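You operate a simulated robot arm through the tools that you are given. There is no shell and no other tool. Be economical: measure what you need, move in short steps, check, and stop when the job is done.

You run a simulated robot arm. Do the job below in one go: nothing can be reset, and whatever is moved stays where it is left.

JOB
Put the cleanser pot on the small dish.

The check looks at the end state, three seconds after you hand in, the way a careful person would. Anything else that was tipped, shoved, dropped, spilled or broken makes it a failure.

ROBOT AND FRAMES
A 7-joint arm with a two-finger parallel gripper, fixed in place. Base frame: the origin is at the foot of the arm, x ahead of it, y to its left, z up; the work surface is at about z = 680. Lengths are in mm, angles in degrees, forces in N, time in s.
With the tool pointing down near the work surface it reaches from about 120 to 660 mm from the base axis. Its first joint turns from -66.0 to 66.0 degrees. Payload 2.4 kg.
The tool frame sits at the grasp point between the pads (the TCP): z along the fingers, y along the line on which they close. The tips reach 30 mm beyond it. Largest opening 94 mm; finger width 28, thickness 10; the body of the gripper, 50 by 96 mm, starts 55 mm behind the TCP.
Orientation is that of the tool frame in the base frame, as a unit quaternion [x, y, z, w]. With the fingers straight down and closing along the base's y, the tool's x points along the base's -x, its y along +y and its z along -z.

CONTROLS
- The arm moves only by the tool nudge_tool. Its argument "steps" is a list of rows, each a list of 7 numbers: the shift along the tool's x, y, z in mm, then the turn, a rotation vector about the tool's x, y, z in degrees, then the finger opening in mm, from 0 to 94. In form: [[tx, ty, tz, ax, ay, az, gripper], ...]. A call has 1 to 20 rows; each row shifts and turns the commanded pose from where the row before left it, along the tool's axes as they then stand. Rows are played at 5 a second. More than 50 mm and 8.6 degrees between two rows, or a gripper value outside its range, and nothing of the call is played. A pose out of reach is approached as far as the arm can. The call stops where the force on the tool passes 40 N (or 10 N more than at its start, if that is more) or the arm is blocked; 0.2 s more then pass. Each finger travels about 153 mm/s and halts on what it meets, pressing with about 36 N; the grip force reading is that of the motor and also rises with nothing between the fingers. The clock runs only during rows and for 0.2 s after the last one: add rows that do not move to give the fingers time. The reply holds the time, the measured pose of the TCP, the force on the tool along the base axes, the opening and the grip force, in the units named above and with some noise, and new pictures: "show" is both (left out), scene, wrist or none.
- Cameras (640 x 400 px; columns grow to the right, rows downward): "scene" is fixed at [26.7, 476.1, 1427.8]; the picture's right is [-0.83, -0.56, 0.00], its down [-0.41, 0.59, -0.69] and it looks along [0.39, -0.57, -0.72] (base axes); focal length 372 px, centre (320, 200). "wrist" rides on the gripper at [76, 14, -102] in the tool frame; the picture's right is [-0.18, 0.98, 0.00], its down [-0.75, -0.14, -0.64] and it looks along [-0.63, -0.12, 0.77] (tool axes); focal length 243 px, centre (320, 200). There is no depth. A picture from a camera that has moved, and an enlarged one, comes with that camera's place and axes in the base frame and with its lens.
- inspect(camera, box): a new picture of the part [left, top, right, bottom] of that camera's present view, enlarged. It takes no simulated time.
- hand_in(): hands the job in; it is judged then, once.

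Go step by step. Nothing tells you positions but the pictures and the camera data: compare them with the known pose of the tool, close in by small moves and look again before you grip or let go. The budget is 90 turns and 170 pictures, counting those below and the enlarged ones. Unless the task says otherwise, let go and move clear before handing in, and close with one line.

The tools are called after "Request:" as name(argument=value, ...) on one line, values as JSON. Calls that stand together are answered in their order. nudge_tool: Moves the arm, as the interface text tells. Its arguments: {"type":"object","properties":{"steps":{"type":"array","items":{"type":"array","items":{"type":"number"}}},"show":{"type":"string","enum":["both","scene","wrist","none"]}},"required":["steps"]} The other tools are called the same way: inspect (camera, box) takes an enlarged picture of a part of a camera's view; hand_in () hands the job in.

At the start:

```text
time: 0.0
position: [425.3, -22.6, 893.4]
tcp_rot: [0.0, 1.0, 0.0, 0.0]
wrist_force: [0.1, -0.1, -0.4]
grip_width: 93.9
gripper_force: 0.1
```

scene: 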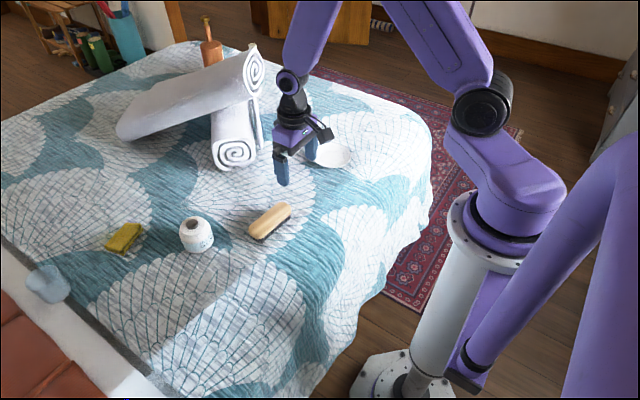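
wrist: 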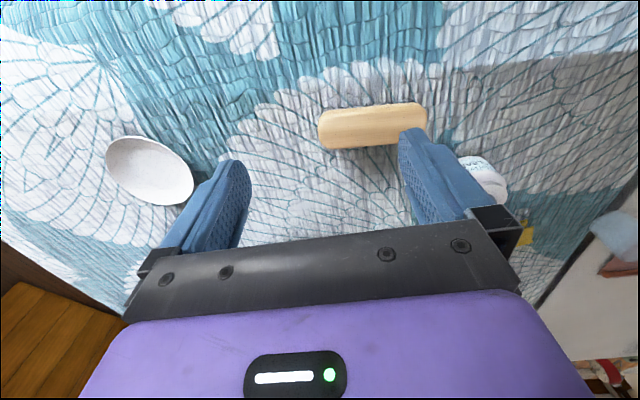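

The pot looks to be the white round object near (600, 175) and the dish the white bowl near (508, -293). I'll enlarge both to measure them.

Request:
inspect(camera="scene", box=[150, 190, 246, 270])

Request:
inspect(camera="scene", box=[270, 110, 382, 190])

Request:
inspect(camera="wrist", box=[400, 100, 592, 240])

```text
5.00 times, centred on (198, 230) of scene
camera zoom: at [26.7, 476.1, 1427.8], right [-0.83, -0.56, 0.0], down [-0.41, 0.59, -0.69], along [0.39, -0.57, -0.72], focal length 1860 px, centre (930, 50)
```

zoom: 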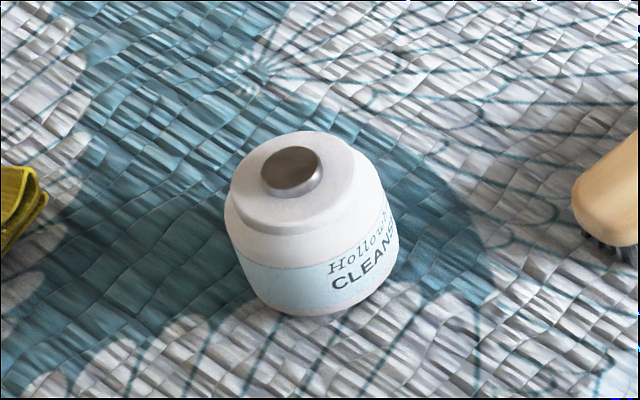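

```text
5.00 times, centred on (326, 150) of scene
camera zoom: at [26.7, 476.1, 1427.8], right [-0.83, -0.56, 0.0], down [-0.41, 0.59, -0.69], along [0.39, -0.57, -0.72], focal length 1860 px, centre (290, 450)
```

zoom: 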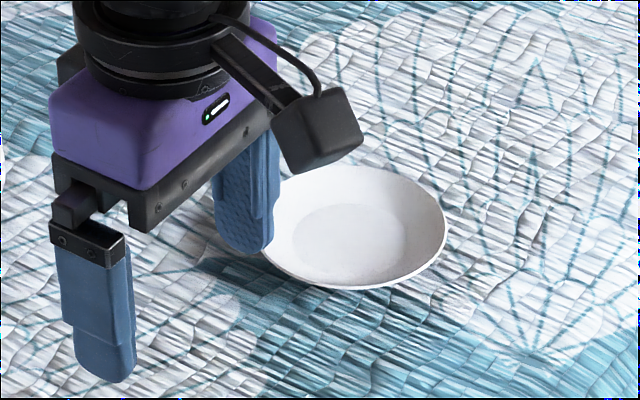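

```text
2.86 times, centred on (496, 170) of wrist
camera zoom: at [348.3, -8.1, 995.3], right [0.18, 0.98, 0.0], down [0.75, -0.14, 0.64], along [0.63, -0.12, -0.77], focal length 693 px, centre (-183, 286)
```

zoom: 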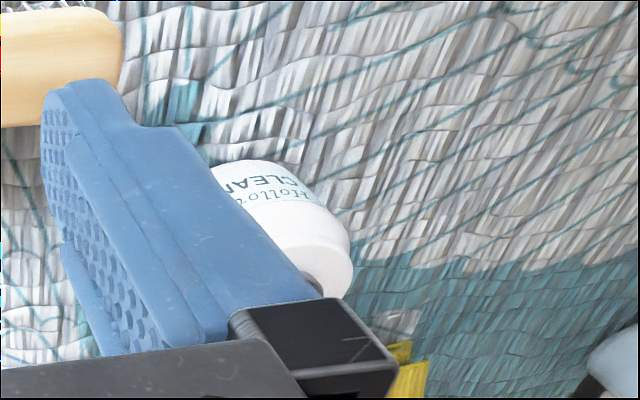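

The pot is about 80 mm wide with a small knob, and the dish is about 117 mm across. I'll move at this height to just short of the pot for a closer look.

Request:
nudge_tool(steps=[[-25, 33, 0, 0, 0, 0, 94], [-25, 33, 0, 0, 0, 0, 94], [-25, 33, 0, 0, 0, 0, 94], [-25, 33, 0, 0, 0, 0, 94], [-25, 33, 0, 0, 0, 0, 94], [-10, 33, 0, 0, 0, 0, 94], [0, 0, 0, 0, 0, 0, 94]])

```text
time: 1.6
position: [559.8, 175.8, 893.3]
tcp_rot: [0.0, 1.0, 0.0, 0.0]
wrist_force: [0.4, -0.2, 0.0]
grip_width: 93.8
gripper_force: 0.1
camera wrist: at [483.5, 190.6, 995.5], right [0.18, 0.98, 0.0], down [0.75, -0.14, 0.64], along [0.63, -0.12, -0.77], focal length 243 px, centre (320, 200)
```

scene: 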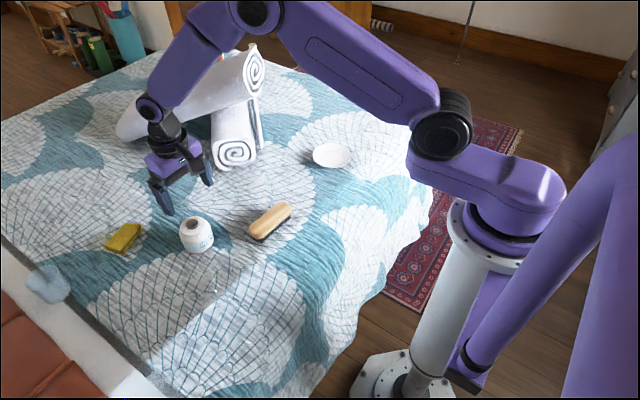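
wrist: 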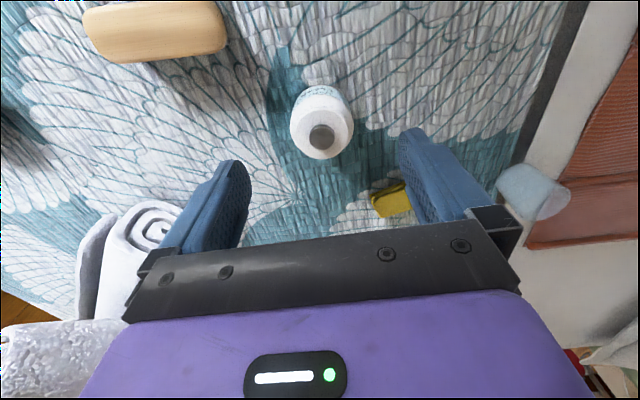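

The pot is in clear view. I'll enlarge it in both cameras to place it precisely and find its height.

Request:
inspect(camera="wrist", box=[272, 70, 368, 170])

Request:
inspect(camera="scene", box=[172, 205, 220, 265])

```text
4.00 times, centred on (320, 120) of wrist
camera zoom: at [483.5, 190.6, 995.5], right [0.18, 0.98, 0.0], down [0.75, -0.14, 0.64], along [0.63, -0.12, -0.77], focal length 970 px, centre (320, 520)
```

zoom: 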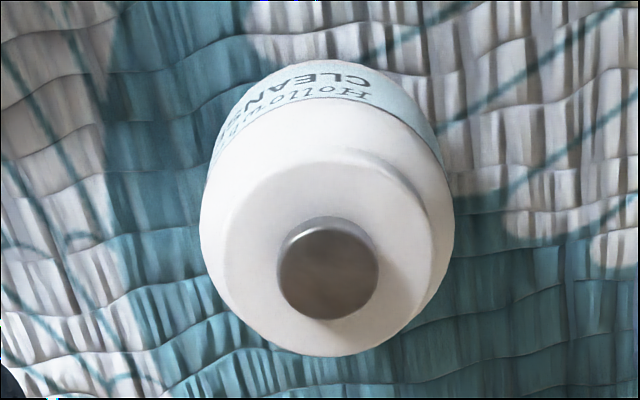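

```text
6.67 times, centred on (196, 235) of scene
camera zoom: at [26.7, 476.1, 1427.8], right [-0.83, -0.56, 0.0], down [-0.41, 0.59, -0.69], along [0.39, -0.57, -0.72], focal length 2479 px, centre (1147, -33)
```

zoom: 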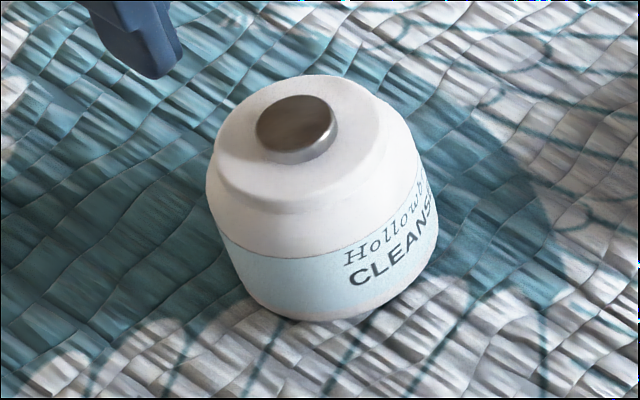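

Triangulation puts the knob top at about (596, 174, 758), with the body about 77 mm wide. I'll move above it with the tips just over the knob and check the centring.

Request:
nudge_tool(steps=[[-18, -1, 0, 0, 0, 0, 94], [-18, -1, 0, 0, 0, 0, 94], [0, 0, 30, 0, 0, 0, 94], [0, 0, 30, 0, 0, 0, 94], [0, 0, 30, 0, 0, 0, 94], [0, 0, 0, 0, 0, 0, 94]])

```text
time: 3.0
position: [595.5, 173.2, 803.0]
tcp_rot: [0.0, 1.0, -0.001, 0.0]
wrist_force: [0.5, 0.2, -0.3]
grip_width: 94.0
gripper_force: 0.2
camera wrist: at [519.5, 188.1, 905.5], right [0.18, 0.98, 0.0], down [0.75, -0.14, 0.64], along [0.63, -0.12, -0.77], focal length 243 px, centre (320, 200)
```

scene: 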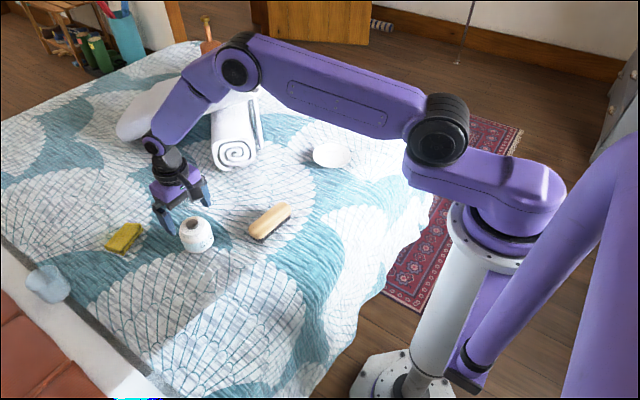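
wrist: 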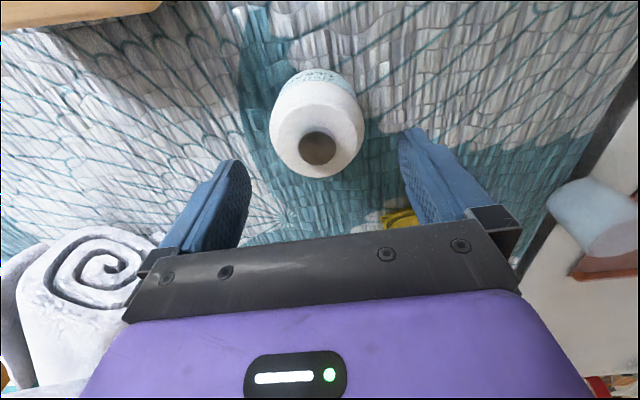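

The knob is within about a millimetre of the tool axis. I'll lower so the tips sit well down the body but above where a dish rim would be.

Request:
nudge_tool(steps=[[0, 0, 20, 0, 0, 0, 94], [0, 0, 20, 0, 0, 0, 94], [0, 0, 15, 0, 0, 0, 94], [0, 0, 15, 0, 0, 0, 94], [0, 0, 0, 0, 0, 0, 94]])

Request:
inspect(camera="scene", box=[140, 150, 236, 270])

```text
time: 4.2
position: [595.8, 173.3, 733.7]
tcp_rot: [0.001, 1.0, 0.0, 0.0]
wrist_force: [-1.2, -0.4, 0.1]
grip_width: 93.9
gripper_force: 0.0
camera wrist: at [519.4, 187.9, 835.7], right [0.18, 0.98, 0.0], down [0.75, -0.14, 0.64], along [0.63, -0.12, -0.77], focal length 243 px, centre (320, 200)
```

scene: 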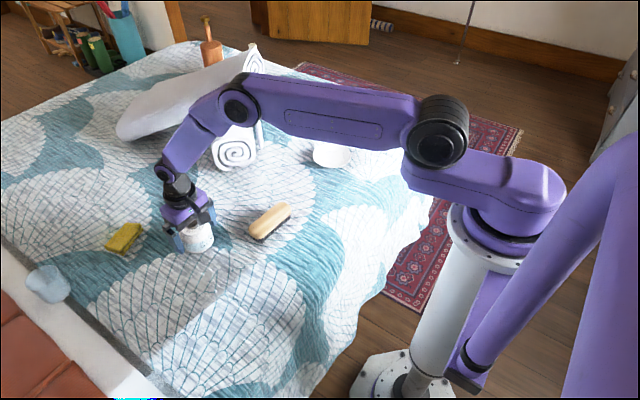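
wrist: 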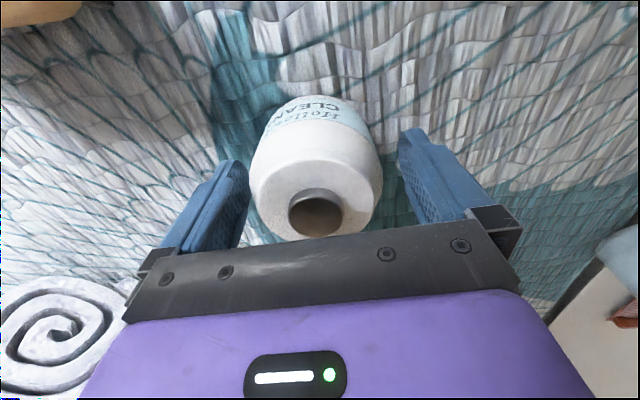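

```text
3.33 times, centred on (188, 210) of scene
camera zoom: at [26.7, 476.1, 1427.8], right [-0.83, -0.56, 0.0], down [-0.41, 0.59, -0.69], along [0.39, -0.57, -0.72], focal length 1240 px, centre (760, 167)
```

zoom: 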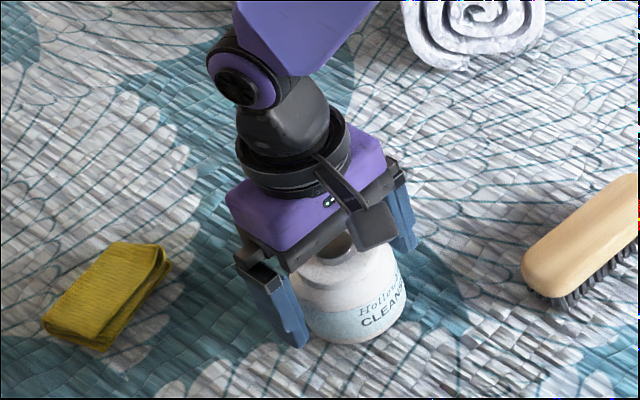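

The pot stands between the fingers, so I'll lower 4 mm more and close gently.

Request:
nudge_tool(steps=[[0, 0, 4, 0, 0, 0, 94], [0, 0, 0, 0, 0, 0, 86], [0, 0, 0, 0, 0, 0, 82], [0, 0, 0, 0, 0, 0, 78], [0, 0, 0, 0, 0, 0, 74], [0, 0, 0, 0, 0, 0, 68], [0, 0, 0, 0, 0, 0, 60], [0, 0, 0, 0, 0, 0, 60]])

```text
time: 6.0
position: [596.5, 173.8, 728.8]
tcp_rot: [-0.001, 1.0, 0.0, 0.0]
wrist_force: [0.6, -1.6, -0.4]
grip_width: 75.7
gripper_force: 35.8
camera wrist: at [518.9, 187.8, 831.7], right [0.18, 0.98, 0.0], down [0.75, -0.14, 0.64], along [0.63, -0.12, -0.77], focal length 243 px, centre (320, 200)
```

scene: 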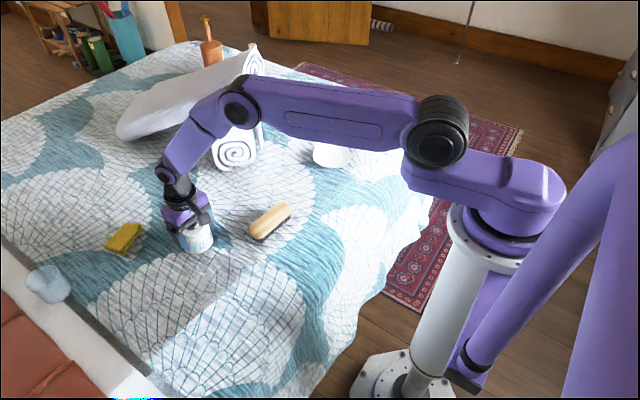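
wrist: 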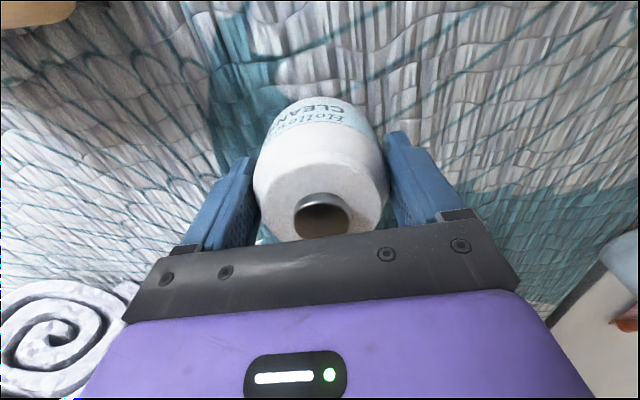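

The grip holds at 75.7 mm. I'll lift slowly and check it.

Request:
nudge_tool(steps=[[0, 0, -5, 0, 0, 0, 60], [0, 0, -10, 0, 0, 0, 60], [0, 0, -15, 0, 0, 0, 60], [0, 0, -20, 0, 0, 0, 60], [0, 0, -25, 0, 0, 0, 60], [0, 0, -25, 0, 0, 0, 60], [0, 0, 0, 0, 0, 0, 60]])

```text
time: 7.6
position: [595.8, 173.3, 830.2]
tcp_rot: [0.0, 1.0, 0.0, 0.0]
wrist_force: [-0.6, 0.3, -2.8]
grip_width: 75.5
gripper_force: 36.2
camera wrist: at [519.4, 187.9, 932.0], right [0.18, 0.98, 0.0], down [0.75, -0.14, 0.64], along [0.63, -0.12, -0.77], focal length 243 px, centre (320, 200)
```

scene: 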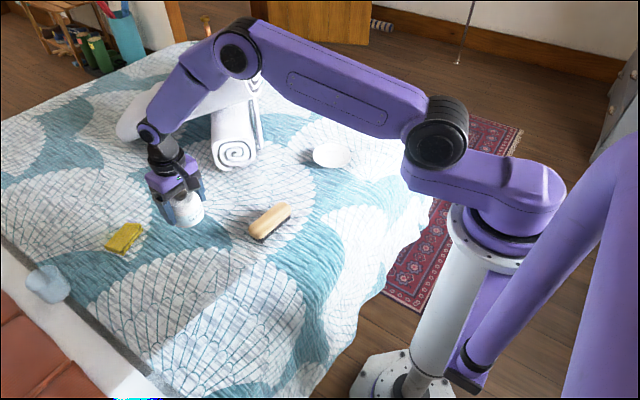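
wrist: 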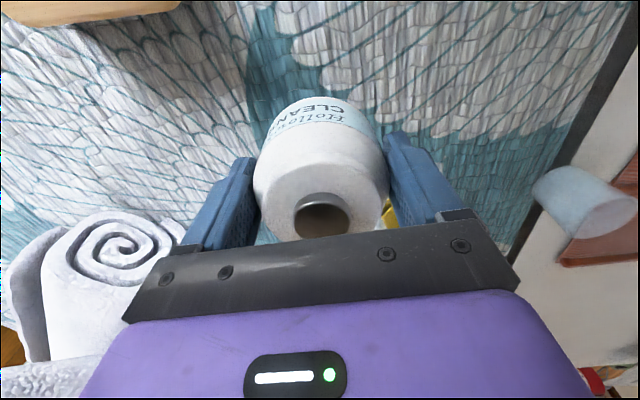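

The pot came up level. I'll enlarge the clear view of the dish and swing toward it, staying on the base side of the towels.

Request:
inspect(camera="scene", box=[300, 130, 364, 180])

Request:
nudge_tool(steps=[[20, 0, -25, 0, 0, 0, 60], [25, -15, -15, 0, 0, 0, 60], [25, -30, 0, 0, 0, 0, 60], [25, -35, 0, 0, 0, 0, 60], [25, -35, 0, 0, 0, 0, 60], [15, -35, 0, 0, 0, 0, 60], [10, -35, 0, 0, 0, 0, 60], [5, -35, 0, 0, 0, 0, 60], [0, -35, 0, 0, 0, 0, 60], [0, -35, 0, 0, 0, 0, 60], [0, -35, 0, 0, 0, 0, 60], [0, -35, 0, 0, 0, 0, 60], [0, -35, 0, 0, 0, 0, 60], [0, -25, 0, 0, 0, 0, 60], [0, -10, 0, 0, 0, 0, 60], [0, 0, 0, 0, 0, 0, 60]])

```text
8.00 times, centred on (332, 155) of scene
camera zoom: at [26.8, 476.1, 1427.8], right [-0.83, -0.56, 0.0], down [-0.41, 0.59, -0.69], along [0.39, -0.57, -0.72], focal length 2975 px, centre (224, 560)
```

zoom: 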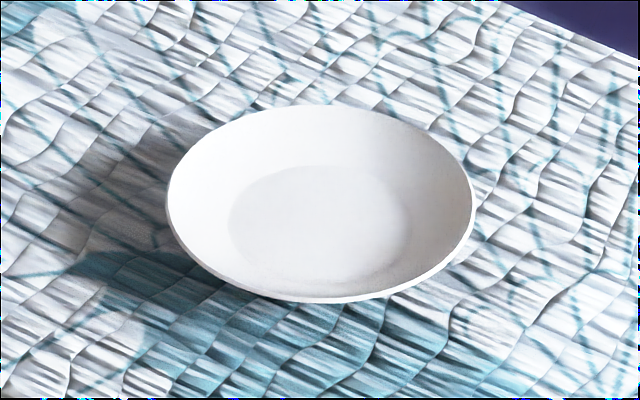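

```text
time: 11.0
position: [444.3, -256.9, 868.3]
tcp_rot: [0.0, 1.0, 0.0, 0.0]
wrist_force: [-0.2, 0.4, -3.6]
grip_width: 75.4
gripper_force: 35.7
camera wrist: at [369.0, -241.6, 970.6], right [0.18, 0.98, 0.0], down [0.75, -0.14, 0.64], along [0.63, -0.12, -0.77], focal length 243 px, centre (320, 200)
```

scene: 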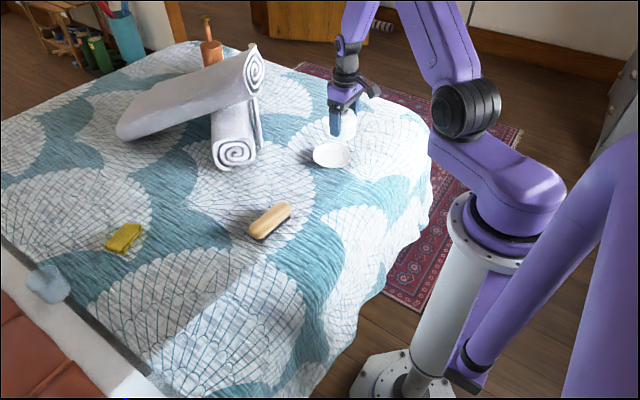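
wrist: 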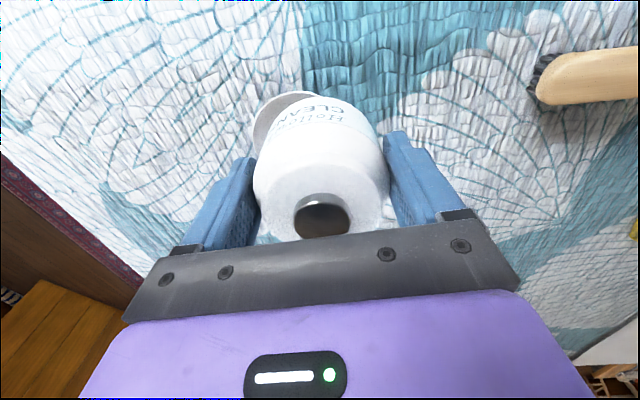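

The dish floor is near (501, -282) by the scene camera and about (495, -288) by the first wrist picture. The pot hides it now, so I'll step sideways for a clean wrist view.

Request:
nudge_tool(steps=[[0, 40, 0, 0, 0, 0, 60], [0, 40, 0, 0, 0, 0, 60], [0, 35, 0, 0, 0, 0, 60], [0, 0, 0, 0, 0, 0, 60], [0, 0, 0, 0, 0, 0, 60]], show="wrist")

Request:
inspect(camera="wrist", box=[140, 60, 268, 180])

```text
time: 12.2
position: [445.6, -141.1, 868.7]
tcp_rot: [0.0, 1.0, 0.0, 0.0]
wrist_force: [-0.4, 0.4, -3.2]
grip_width: 75.8
gripper_force: 35.6
camera wrist: at [369.2, -125.9, 971.0], right [0.18, 0.98, 0.0], down [0.75, -0.14, 0.64], along [0.63, -0.12, -0.77], focal length 243 px, centre (320, 200)
```

wrist: 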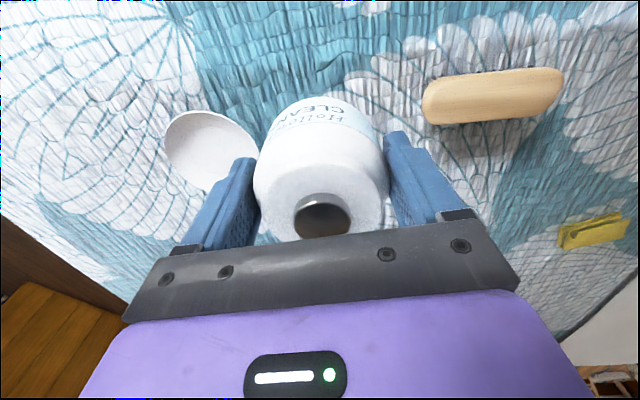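

```text
3.33 times, centred on (204, 120) of wrist
camera zoom: at [369.2, -125.9, 971.0], right [0.18, 0.98, 0.0], down [0.75, -0.14, 0.64], along [0.63, -0.12, -0.77], focal length 809 px, centre (707, 467)
```

zoom: 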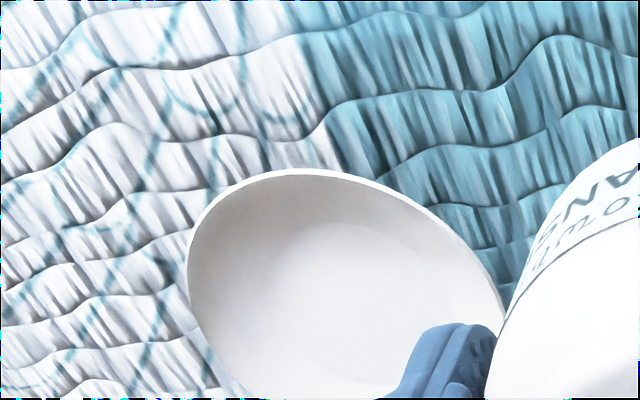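

Fitting the rim gives a centre near (500, -288) with a radius of 60. I'll move the pot over it at a safe height and compare.

Request:
nudge_tool(steps=[[-8, -30, 0, 0, 0, 0, 60], [-12, -30, 0, 0, 0, 0, 60], [-12, -30, 0, 0, 0, 0, 60], [-12, -30, 0, 0, 0, 0, 60], [-11.5, -27, 0, 0, 0, 0, 60], [0, 0, 25, 0, 0, 0, 60], [0, 0, 25, 0, 0, 0, 60], [0, 0, 18, 0, 0, 0, 60], [0, 0, 0, 0, 0, 0, 60], [0, 0, 0, 0, 0, 0, 60]])

Request:
inspect(camera="scene", box=[296, 105, 376, 185])

Request:
inspect(camera="wrist", box=[200, 60, 440, 250])

```text
time: 14.4
position: [501.6, -289.6, 801.1]
tcp_rot: [0.0, 1.0, 0.0, -0.001]
wrist_force: [-0.3, -0.2, -3.7]
grip_width: 75.6
gripper_force: 35.9
camera wrist: at [425.2, -274.8, 903.0], right [0.18, 0.98, 0.0], down [0.75, -0.14, 0.64], along [0.63, -0.12, -0.77], focal length 243 px, centre (320, 200)
```

scene: 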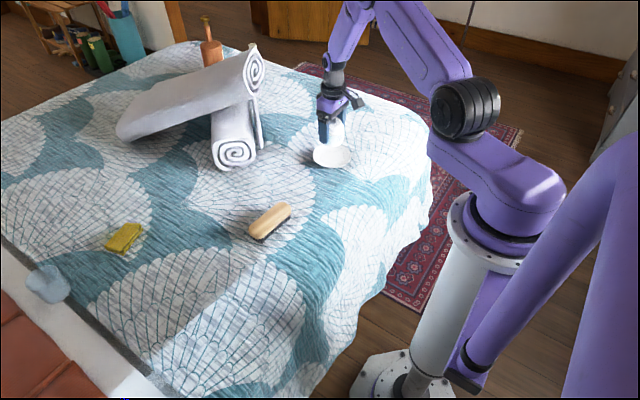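
wrist: 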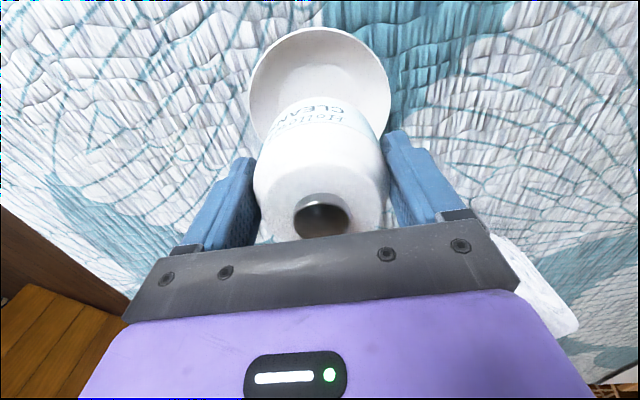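

```text
5.00 times, centred on (336, 145) of scene
camera zoom: at [26.8, 476.0, 1427.8], right [-0.83, -0.56, 0.0], down [-0.41, 0.59, -0.69], along [0.39, -0.57, -0.72], focal length 1860 px, centre (240, 475)
```

zoom: 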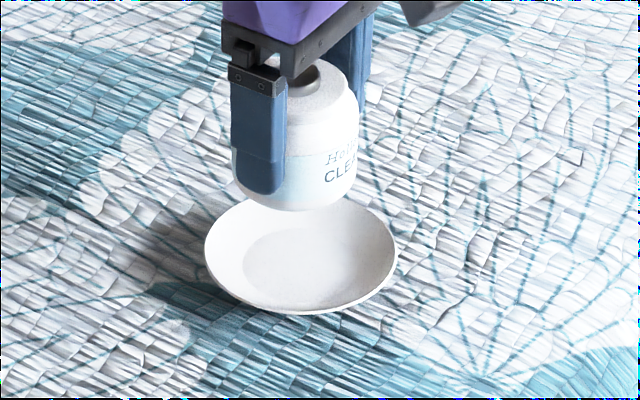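

```text
2.11 times, centred on (320, 155) of wrist
camera zoom: at [425.2, -274.8, 903.0], right [0.18, 0.98, 0.0], down [0.75, -0.14, 0.64], along [0.63, -0.12, -0.77], focal length 511 px, centre (320, 295)
```

zoom: 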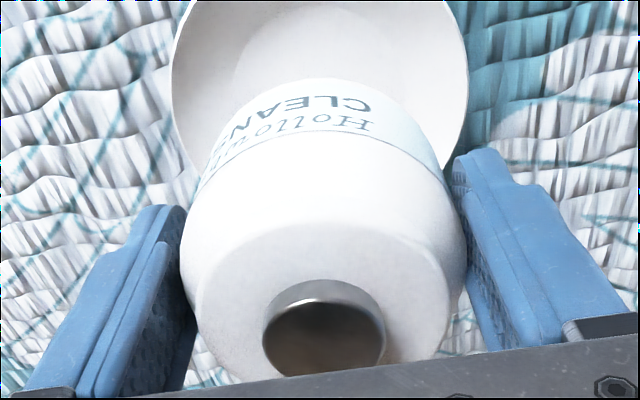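

The rim fit gives (500.5, -290), right under the pot. I'll lower most of the way and look.

Request:
nudge_tool(steps=[[0, 0, 15, 0, 0, 0, 60], [0, 0, 15, 0, 0, 0, 60], [0, 0, 15, 0, 0, 0, 60], [0, 0, 10, 0, 0, 0, 60], [0, 0, 0, 0, 0, 0, 60], [0, 0, 0, 0, 0, 0, 60]])

Request:
inspect(camera="scene", box=[296, 105, 376, 185])

```text
time: 15.8
position: [501.1, -289.0, 746.2]
tcp_rot: [0.0, 1.0, 0.0, 0.0]
wrist_force: [-0.1, -0.1, -2.4]
grip_width: 75.4
gripper_force: 35.9
camera wrist: at [424.9, -274.5, 848.1], right [0.18, 0.98, 0.0], down [0.75, -0.14, 0.64], along [0.63, -0.12, -0.77], focal length 243 px, centre (320, 200)
```

scene: 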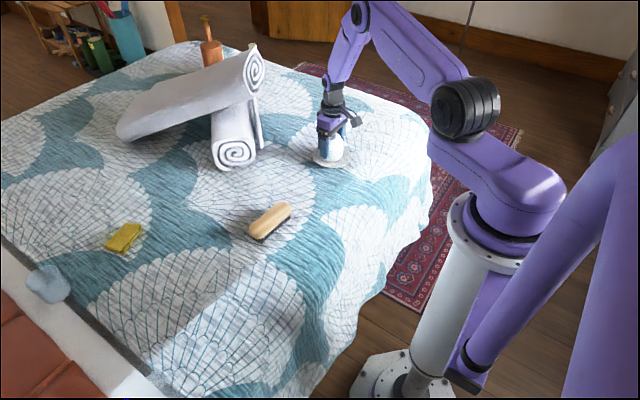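
wrist: 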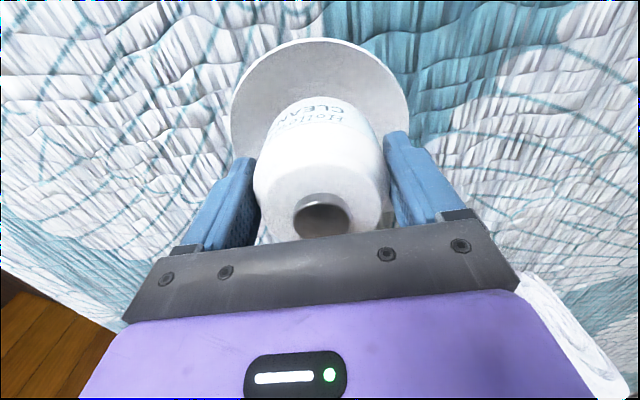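

```text
5.00 times, centred on (336, 145) of scene
camera zoom: at [26.8, 476.0, 1427.8], right [-0.83, -0.56, 0.0], down [-0.41, 0.59, -0.69], along [0.39, -0.57, -0.72], focal length 1860 px, centre (240, 475)
```

zoom: 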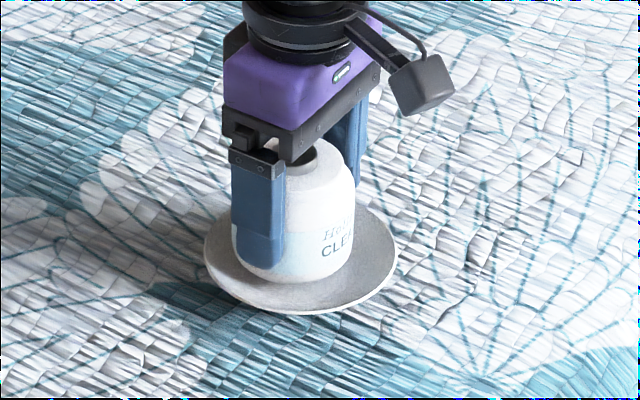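

The pot is well centred and level above the dish floor. I'll lower in small steps and watch the force.

Request:
nudge_tool(steps=[[0, 0, 2, 0, 0, 0, 60], [0, 0, 2, 0, 0, 0, 60], [0, 0, 2, 0, 0, 0, 60], [0, 0, 0, 0, 0, 0, 60]], show="none")

```text
time: 16.8
position: [501.1, -288.8, 740.4]
tcp_rot: [0.0, 1.0, 0.0, 0.0]
wrist_force: [-0.5, -0.4, -3.5]
grip_width: 75.6
gripper_force: 35.4
```

No contact yet, so I'll keep lowering slowly.

Request:
nudge_tool(steps=[[0, 0, 1.5, 0, 0, 0, 60], [0, 0, 1.5, 0, 0, 0, 60], [0, 0, 0, 0, 0, 0, 60]], show="none")

```text
time: 17.6
position: [501.4, -289.4, 738.6]
tcp_rot: [0.001, 1.0, 0.0, 0.001]
wrist_force: [-6.0, 0.3, 18.2]
grip_width: 75.7
gripper_force: 35.8
```

Contact: the upward force has jumped to 18 N. I'll back off slightly and look before letting go.

Request:
nudge_tool(steps=[[0, 0, -0.7, 0, 0, 0, 60], [0, 0, 0, 0, 0, 0, 60]])

Request:
inspect(camera="scene", box=[304, 120, 364, 180])

```text
time: 18.2
position: [500.5, -287.1, 736.8]
tcp_rot: [0.0, 1.0, 0.001, -0.002]
wrist_force: [-0.9, -0.2, -2.4]
grip_width: 75.6
gripper_force: 36.6
camera wrist: at [424.1, -272.9, 838.9], right [0.18, 0.98, 0.0], down [0.76, -0.14, 0.64], along [0.63, -0.12, -0.77], focal length 243 px, centre (320, 200)
```

scene: 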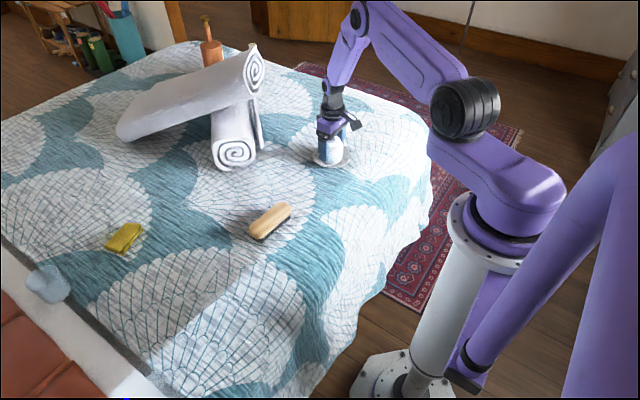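
wrist: 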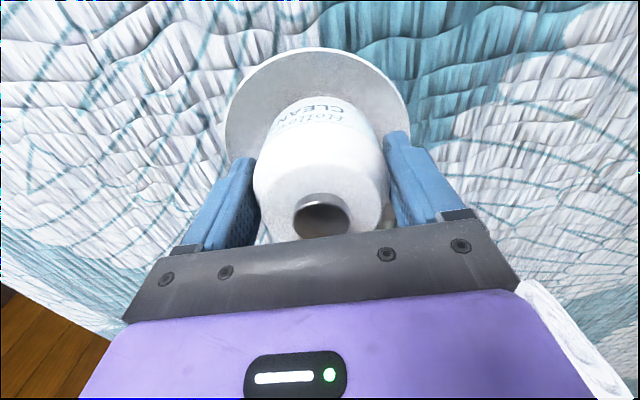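

```text
6.67 times, centred on (334, 150) of scene
camera zoom: at [26.8, 476.0, 1427.8], right [-0.83, -0.56, 0.0], down [-0.41, 0.59, -0.69], along [0.39, -0.57, -0.72], focal length 2479 px, centre (227, 533)
```

zoom: 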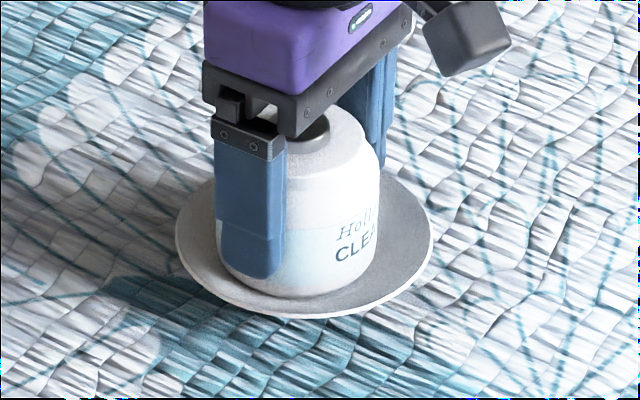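

The force has relaxed, but the sideways push and the view suggest the pot sits about 3 mm toward +x/+y of the dish centre. I'll raise 3 mm, shift, and look.

Request:
nudge_tool(steps=[[0, 0, -3, 0, 0, 0, 60], [0, 0, 0, 0, 0, 0, 60], [2.5, -2, 0, 0, 0, 0, 60], [0, 0, 0, 0, 0, 0, 60], [0, 0, 0, 0, 0, 0, 60]])

Request:
inspect(camera="scene", box=[304, 120, 364, 180])

Request:
inspect(camera="wrist", box=[200, 30, 440, 250])

```text
time: 19.4
position: [499.0, -291.6, 741.6]
tcp_rot: [-0.001, 1.0, 0.0, 0.001]
wrist_force: [0.0, 0.3, -2.9]
grip_width: 75.3
gripper_force: 35.8
camera wrist: at [422.5, -275.9, 843.0], right [0.18, 0.98, 0.0], down [0.75, -0.14, 0.64], along [0.63, -0.12, -0.77], focal length 243 px, centre (320, 200)
```

scene: 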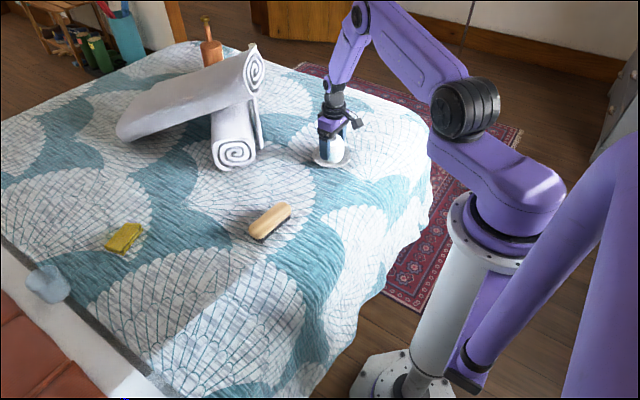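
wrist: 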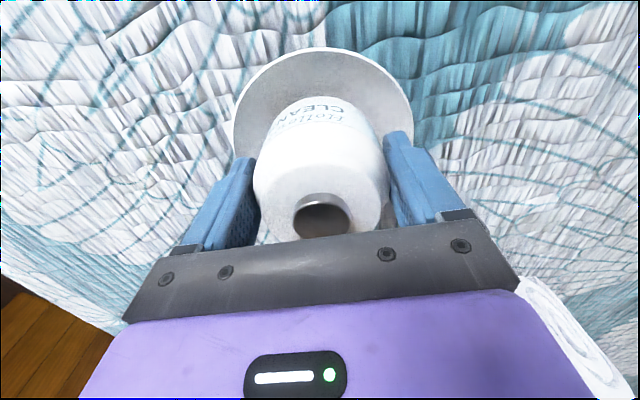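

```text
6.67 times, centred on (334, 150) of scene
camera zoom: at [26.8, 476.0, 1427.8], right [-0.83, -0.56, 0.0], down [-0.41, 0.59, -0.69], along [0.39, -0.57, -0.72], focal length 2479 px, centre (227, 533)
```

zoom: 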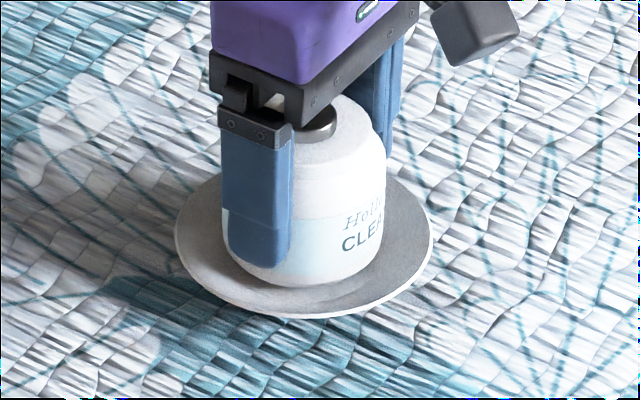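

```text
1.82 times, centred on (320, 140) of wrist
camera zoom: at [422.5, -275.9, 843.0], right [0.18, 0.98, 0.0], down [0.75, -0.14, 0.64], along [0.63, -0.12, -0.77], focal length 441 px, centre (320, 309)
```

zoom: 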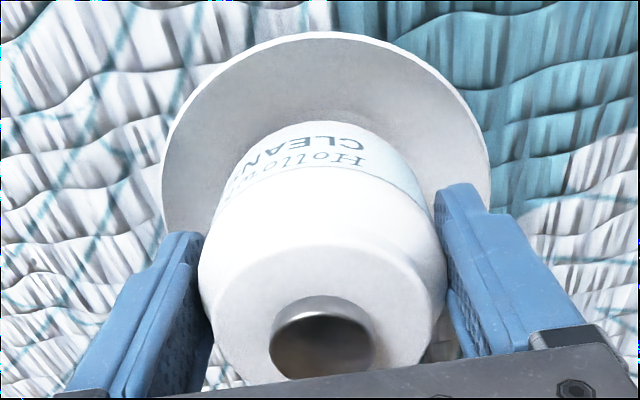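

Now it looks well centred and the dish hasn't moved. I'll lower gently again.

Request:
nudge_tool(steps=[[0, 1, 1.5, 0, 0, 0, 60], [0, 0, 1, 0, 0, 0, 60], [0, 0, 0, 0, 0, 0, 60]], show="none")

```text
time: 20.2
position: [498.0, -290.7, 738.8]
tcp_rot: [0.0, 1.0, 0.0, -0.001]
wrist_force: [0.8, 0.5, -2.6]
grip_width: 75.8
gripper_force: 36.3
```

Request:
nudge_tool(steps=[[0, 0, 1, 0, 0, 0, 60], [0, 0, 0, 0, 0, 0, 60]], show="none")

```text
time: 20.8
position: [498.6, -288.8, 737.3]
tcp_rot: [0.001, 1.0, 0.0, 0.0]
wrist_force: [-0.7, 0.0, -2.6]
grip_width: 75.6
gripper_force: 36.4
```

Still free at 737.3, about a millimetre lower than where it touched before. I'll continue.

Request:
nudge_tool(steps=[[0, 0, 1, 0, 0, 0, 60], [0, 0, 0, 0, 0, 0, 60]], show="none")

```text
time: 21.4
position: [499.3, -289.6, 736.7]
tcp_rot: [0.0, 1.0, 0.0, 0.0]
wrist_force: [0.2, -0.1, -3.5]
grip_width: 75.5
gripper_force: 35.6
```

Request:
nudge_tool(steps=[[0, 0, 1, 0, 0, 0, 60], [0, 0, 0, 0, 0, 0, 60]], show="none")

```text
time: 22.0
position: [498.6, -288.6, 735.5]
tcp_rot: [0.0, 1.0, 0.0, -0.001]
wrist_force: [-1.1, 1.4, 2.9]
grip_width: 75.3
gripper_force: 35.7
```

It is lightly seated, with a 5 N rise and almost no side force. I'll open the fingers slowly and look.

Request:
nudge_tool(steps=[[0, 0, 0, 0, 0, 0, 74], [0, 0, 0, 0, 0, 0, 77], [0, 0, 0, 0, 0, 0, 80], [0, 0, 0, 0, 0, 0, 84], [0, 0, 0, 0, 0, 0, 88], [0, 0, 0, 0, 0, 0, 88]])

Request:
inspect(camera="scene", box=[304, 120, 364, 180])

```text
time: 23.4
position: [498.3, -291.2, 735.6]
tcp_rot: [0.0, 1.0, 0.0, 0.0]
wrist_force: [0.7, -0.2, 0.8]
grip_width: 87.7
gripper_force: 0.1
camera wrist: at [422.4, -275.2, 837.6], right [0.18, 0.98, 0.0], down [0.75, -0.14, 0.64], along [0.63, -0.12, -0.77], focal length 243 px, centre (320, 200)
```

scene: 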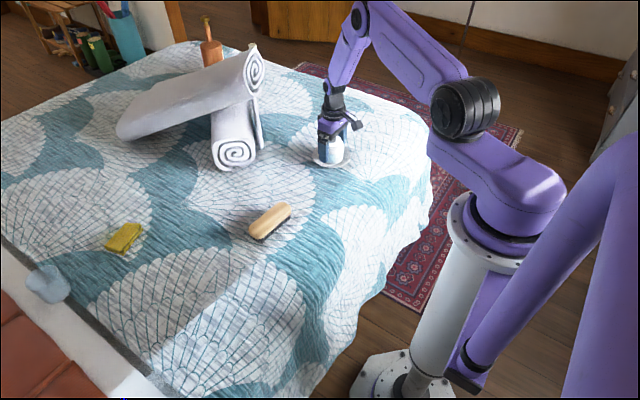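
wrist: 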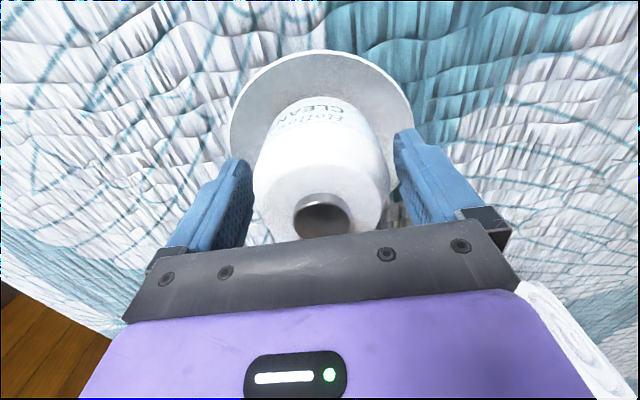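

```text
6.67 times, centred on (334, 150) of scene
camera zoom: at [26.7, 476.1, 1427.8], right [-0.83, -0.56, 0.0], down [-0.41, 0.59, -0.69], along [0.39, -0.57, -0.72], focal length 2479 px, centre (227, 533)
```

zoom: 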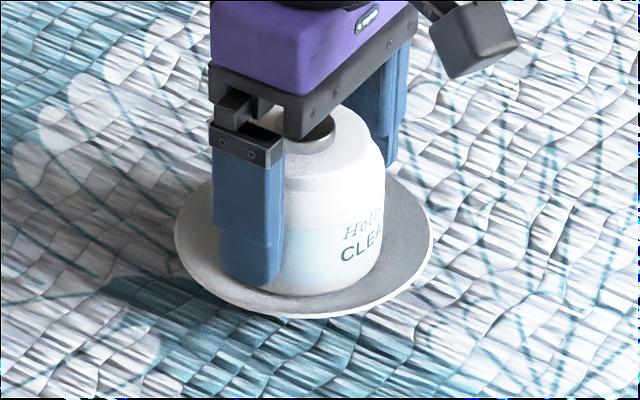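

The pot stands free and level in the dish. I'll raise the tool straight up and clear.

Request:
nudge_tool(steps=[[0, 0, -5, 0, 0, 0, 90], [0, 0, -10, 0, 0, 0, 90], [0, 0, -20, 0, 0, 0, 90], [0, 0, -30, 0, 0, 0, 90], [0, 0, -35, 0, 0, 0, 90], [0, 0, -35, 0, 0, 0, 90], [30, 0, 0, 0, 0, 0, 90], [35, 0, 0, 0, 0, 0, 90], [0, 0, 0, 0, 0, 0, 90]])

Request:
inspect(camera="scene", box=[304, 120, 364, 180])

```text
time: 25.4
position: [434.7, -289.9, 871.6]
tcp_rot: [-0.001, 1.0, 0.0, 0.0]
wrist_force: [0.4, 0.6, 0.5]
grip_width: 90.2
gripper_force: 0.1
camera wrist: at [357.5, -275.1, 974.1], right [0.18, 0.98, 0.0], down [0.75, -0.14, 0.64], along [0.63, -0.12, -0.77], focal length 243 px, centre (320, 200)
```

scene: 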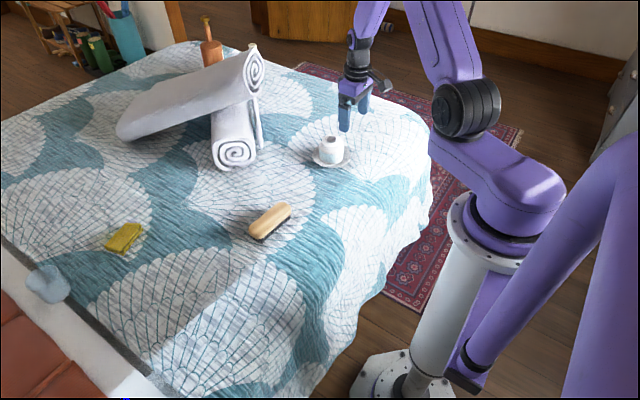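
wrist: 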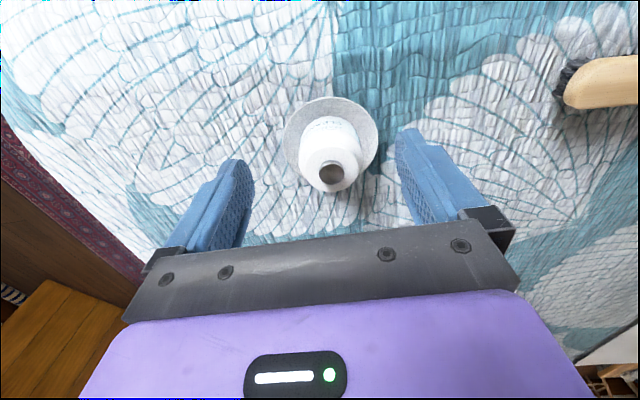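

```text
6.67 times, centred on (334, 150) of scene
camera zoom: at [26.7, 476.1, 1427.8], right [-0.83, -0.56, 0.0], down [-0.41, 0.59, -0.69], along [0.39, -0.57, -0.72], focal length 2479 px, centre (227, 533)
```

zoom: 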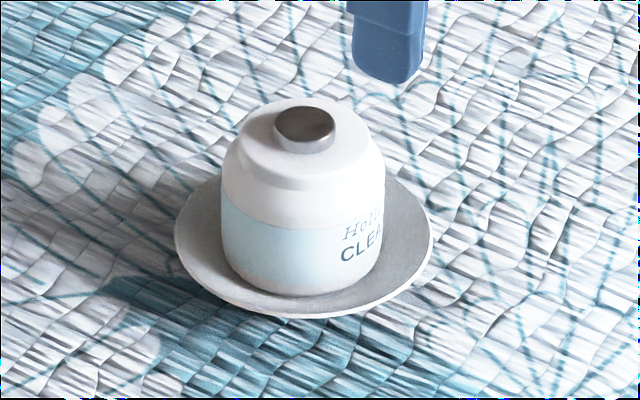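

The pot stands upright and centred on the dish, nothing else has moved, and the gripper is clear. I'm handing in.

Request:
hand_in()

```text
The job is handed in.
```

The cleanser pot is standing upright on the small dish, the gripper is clear, and nothing else was disturbed.
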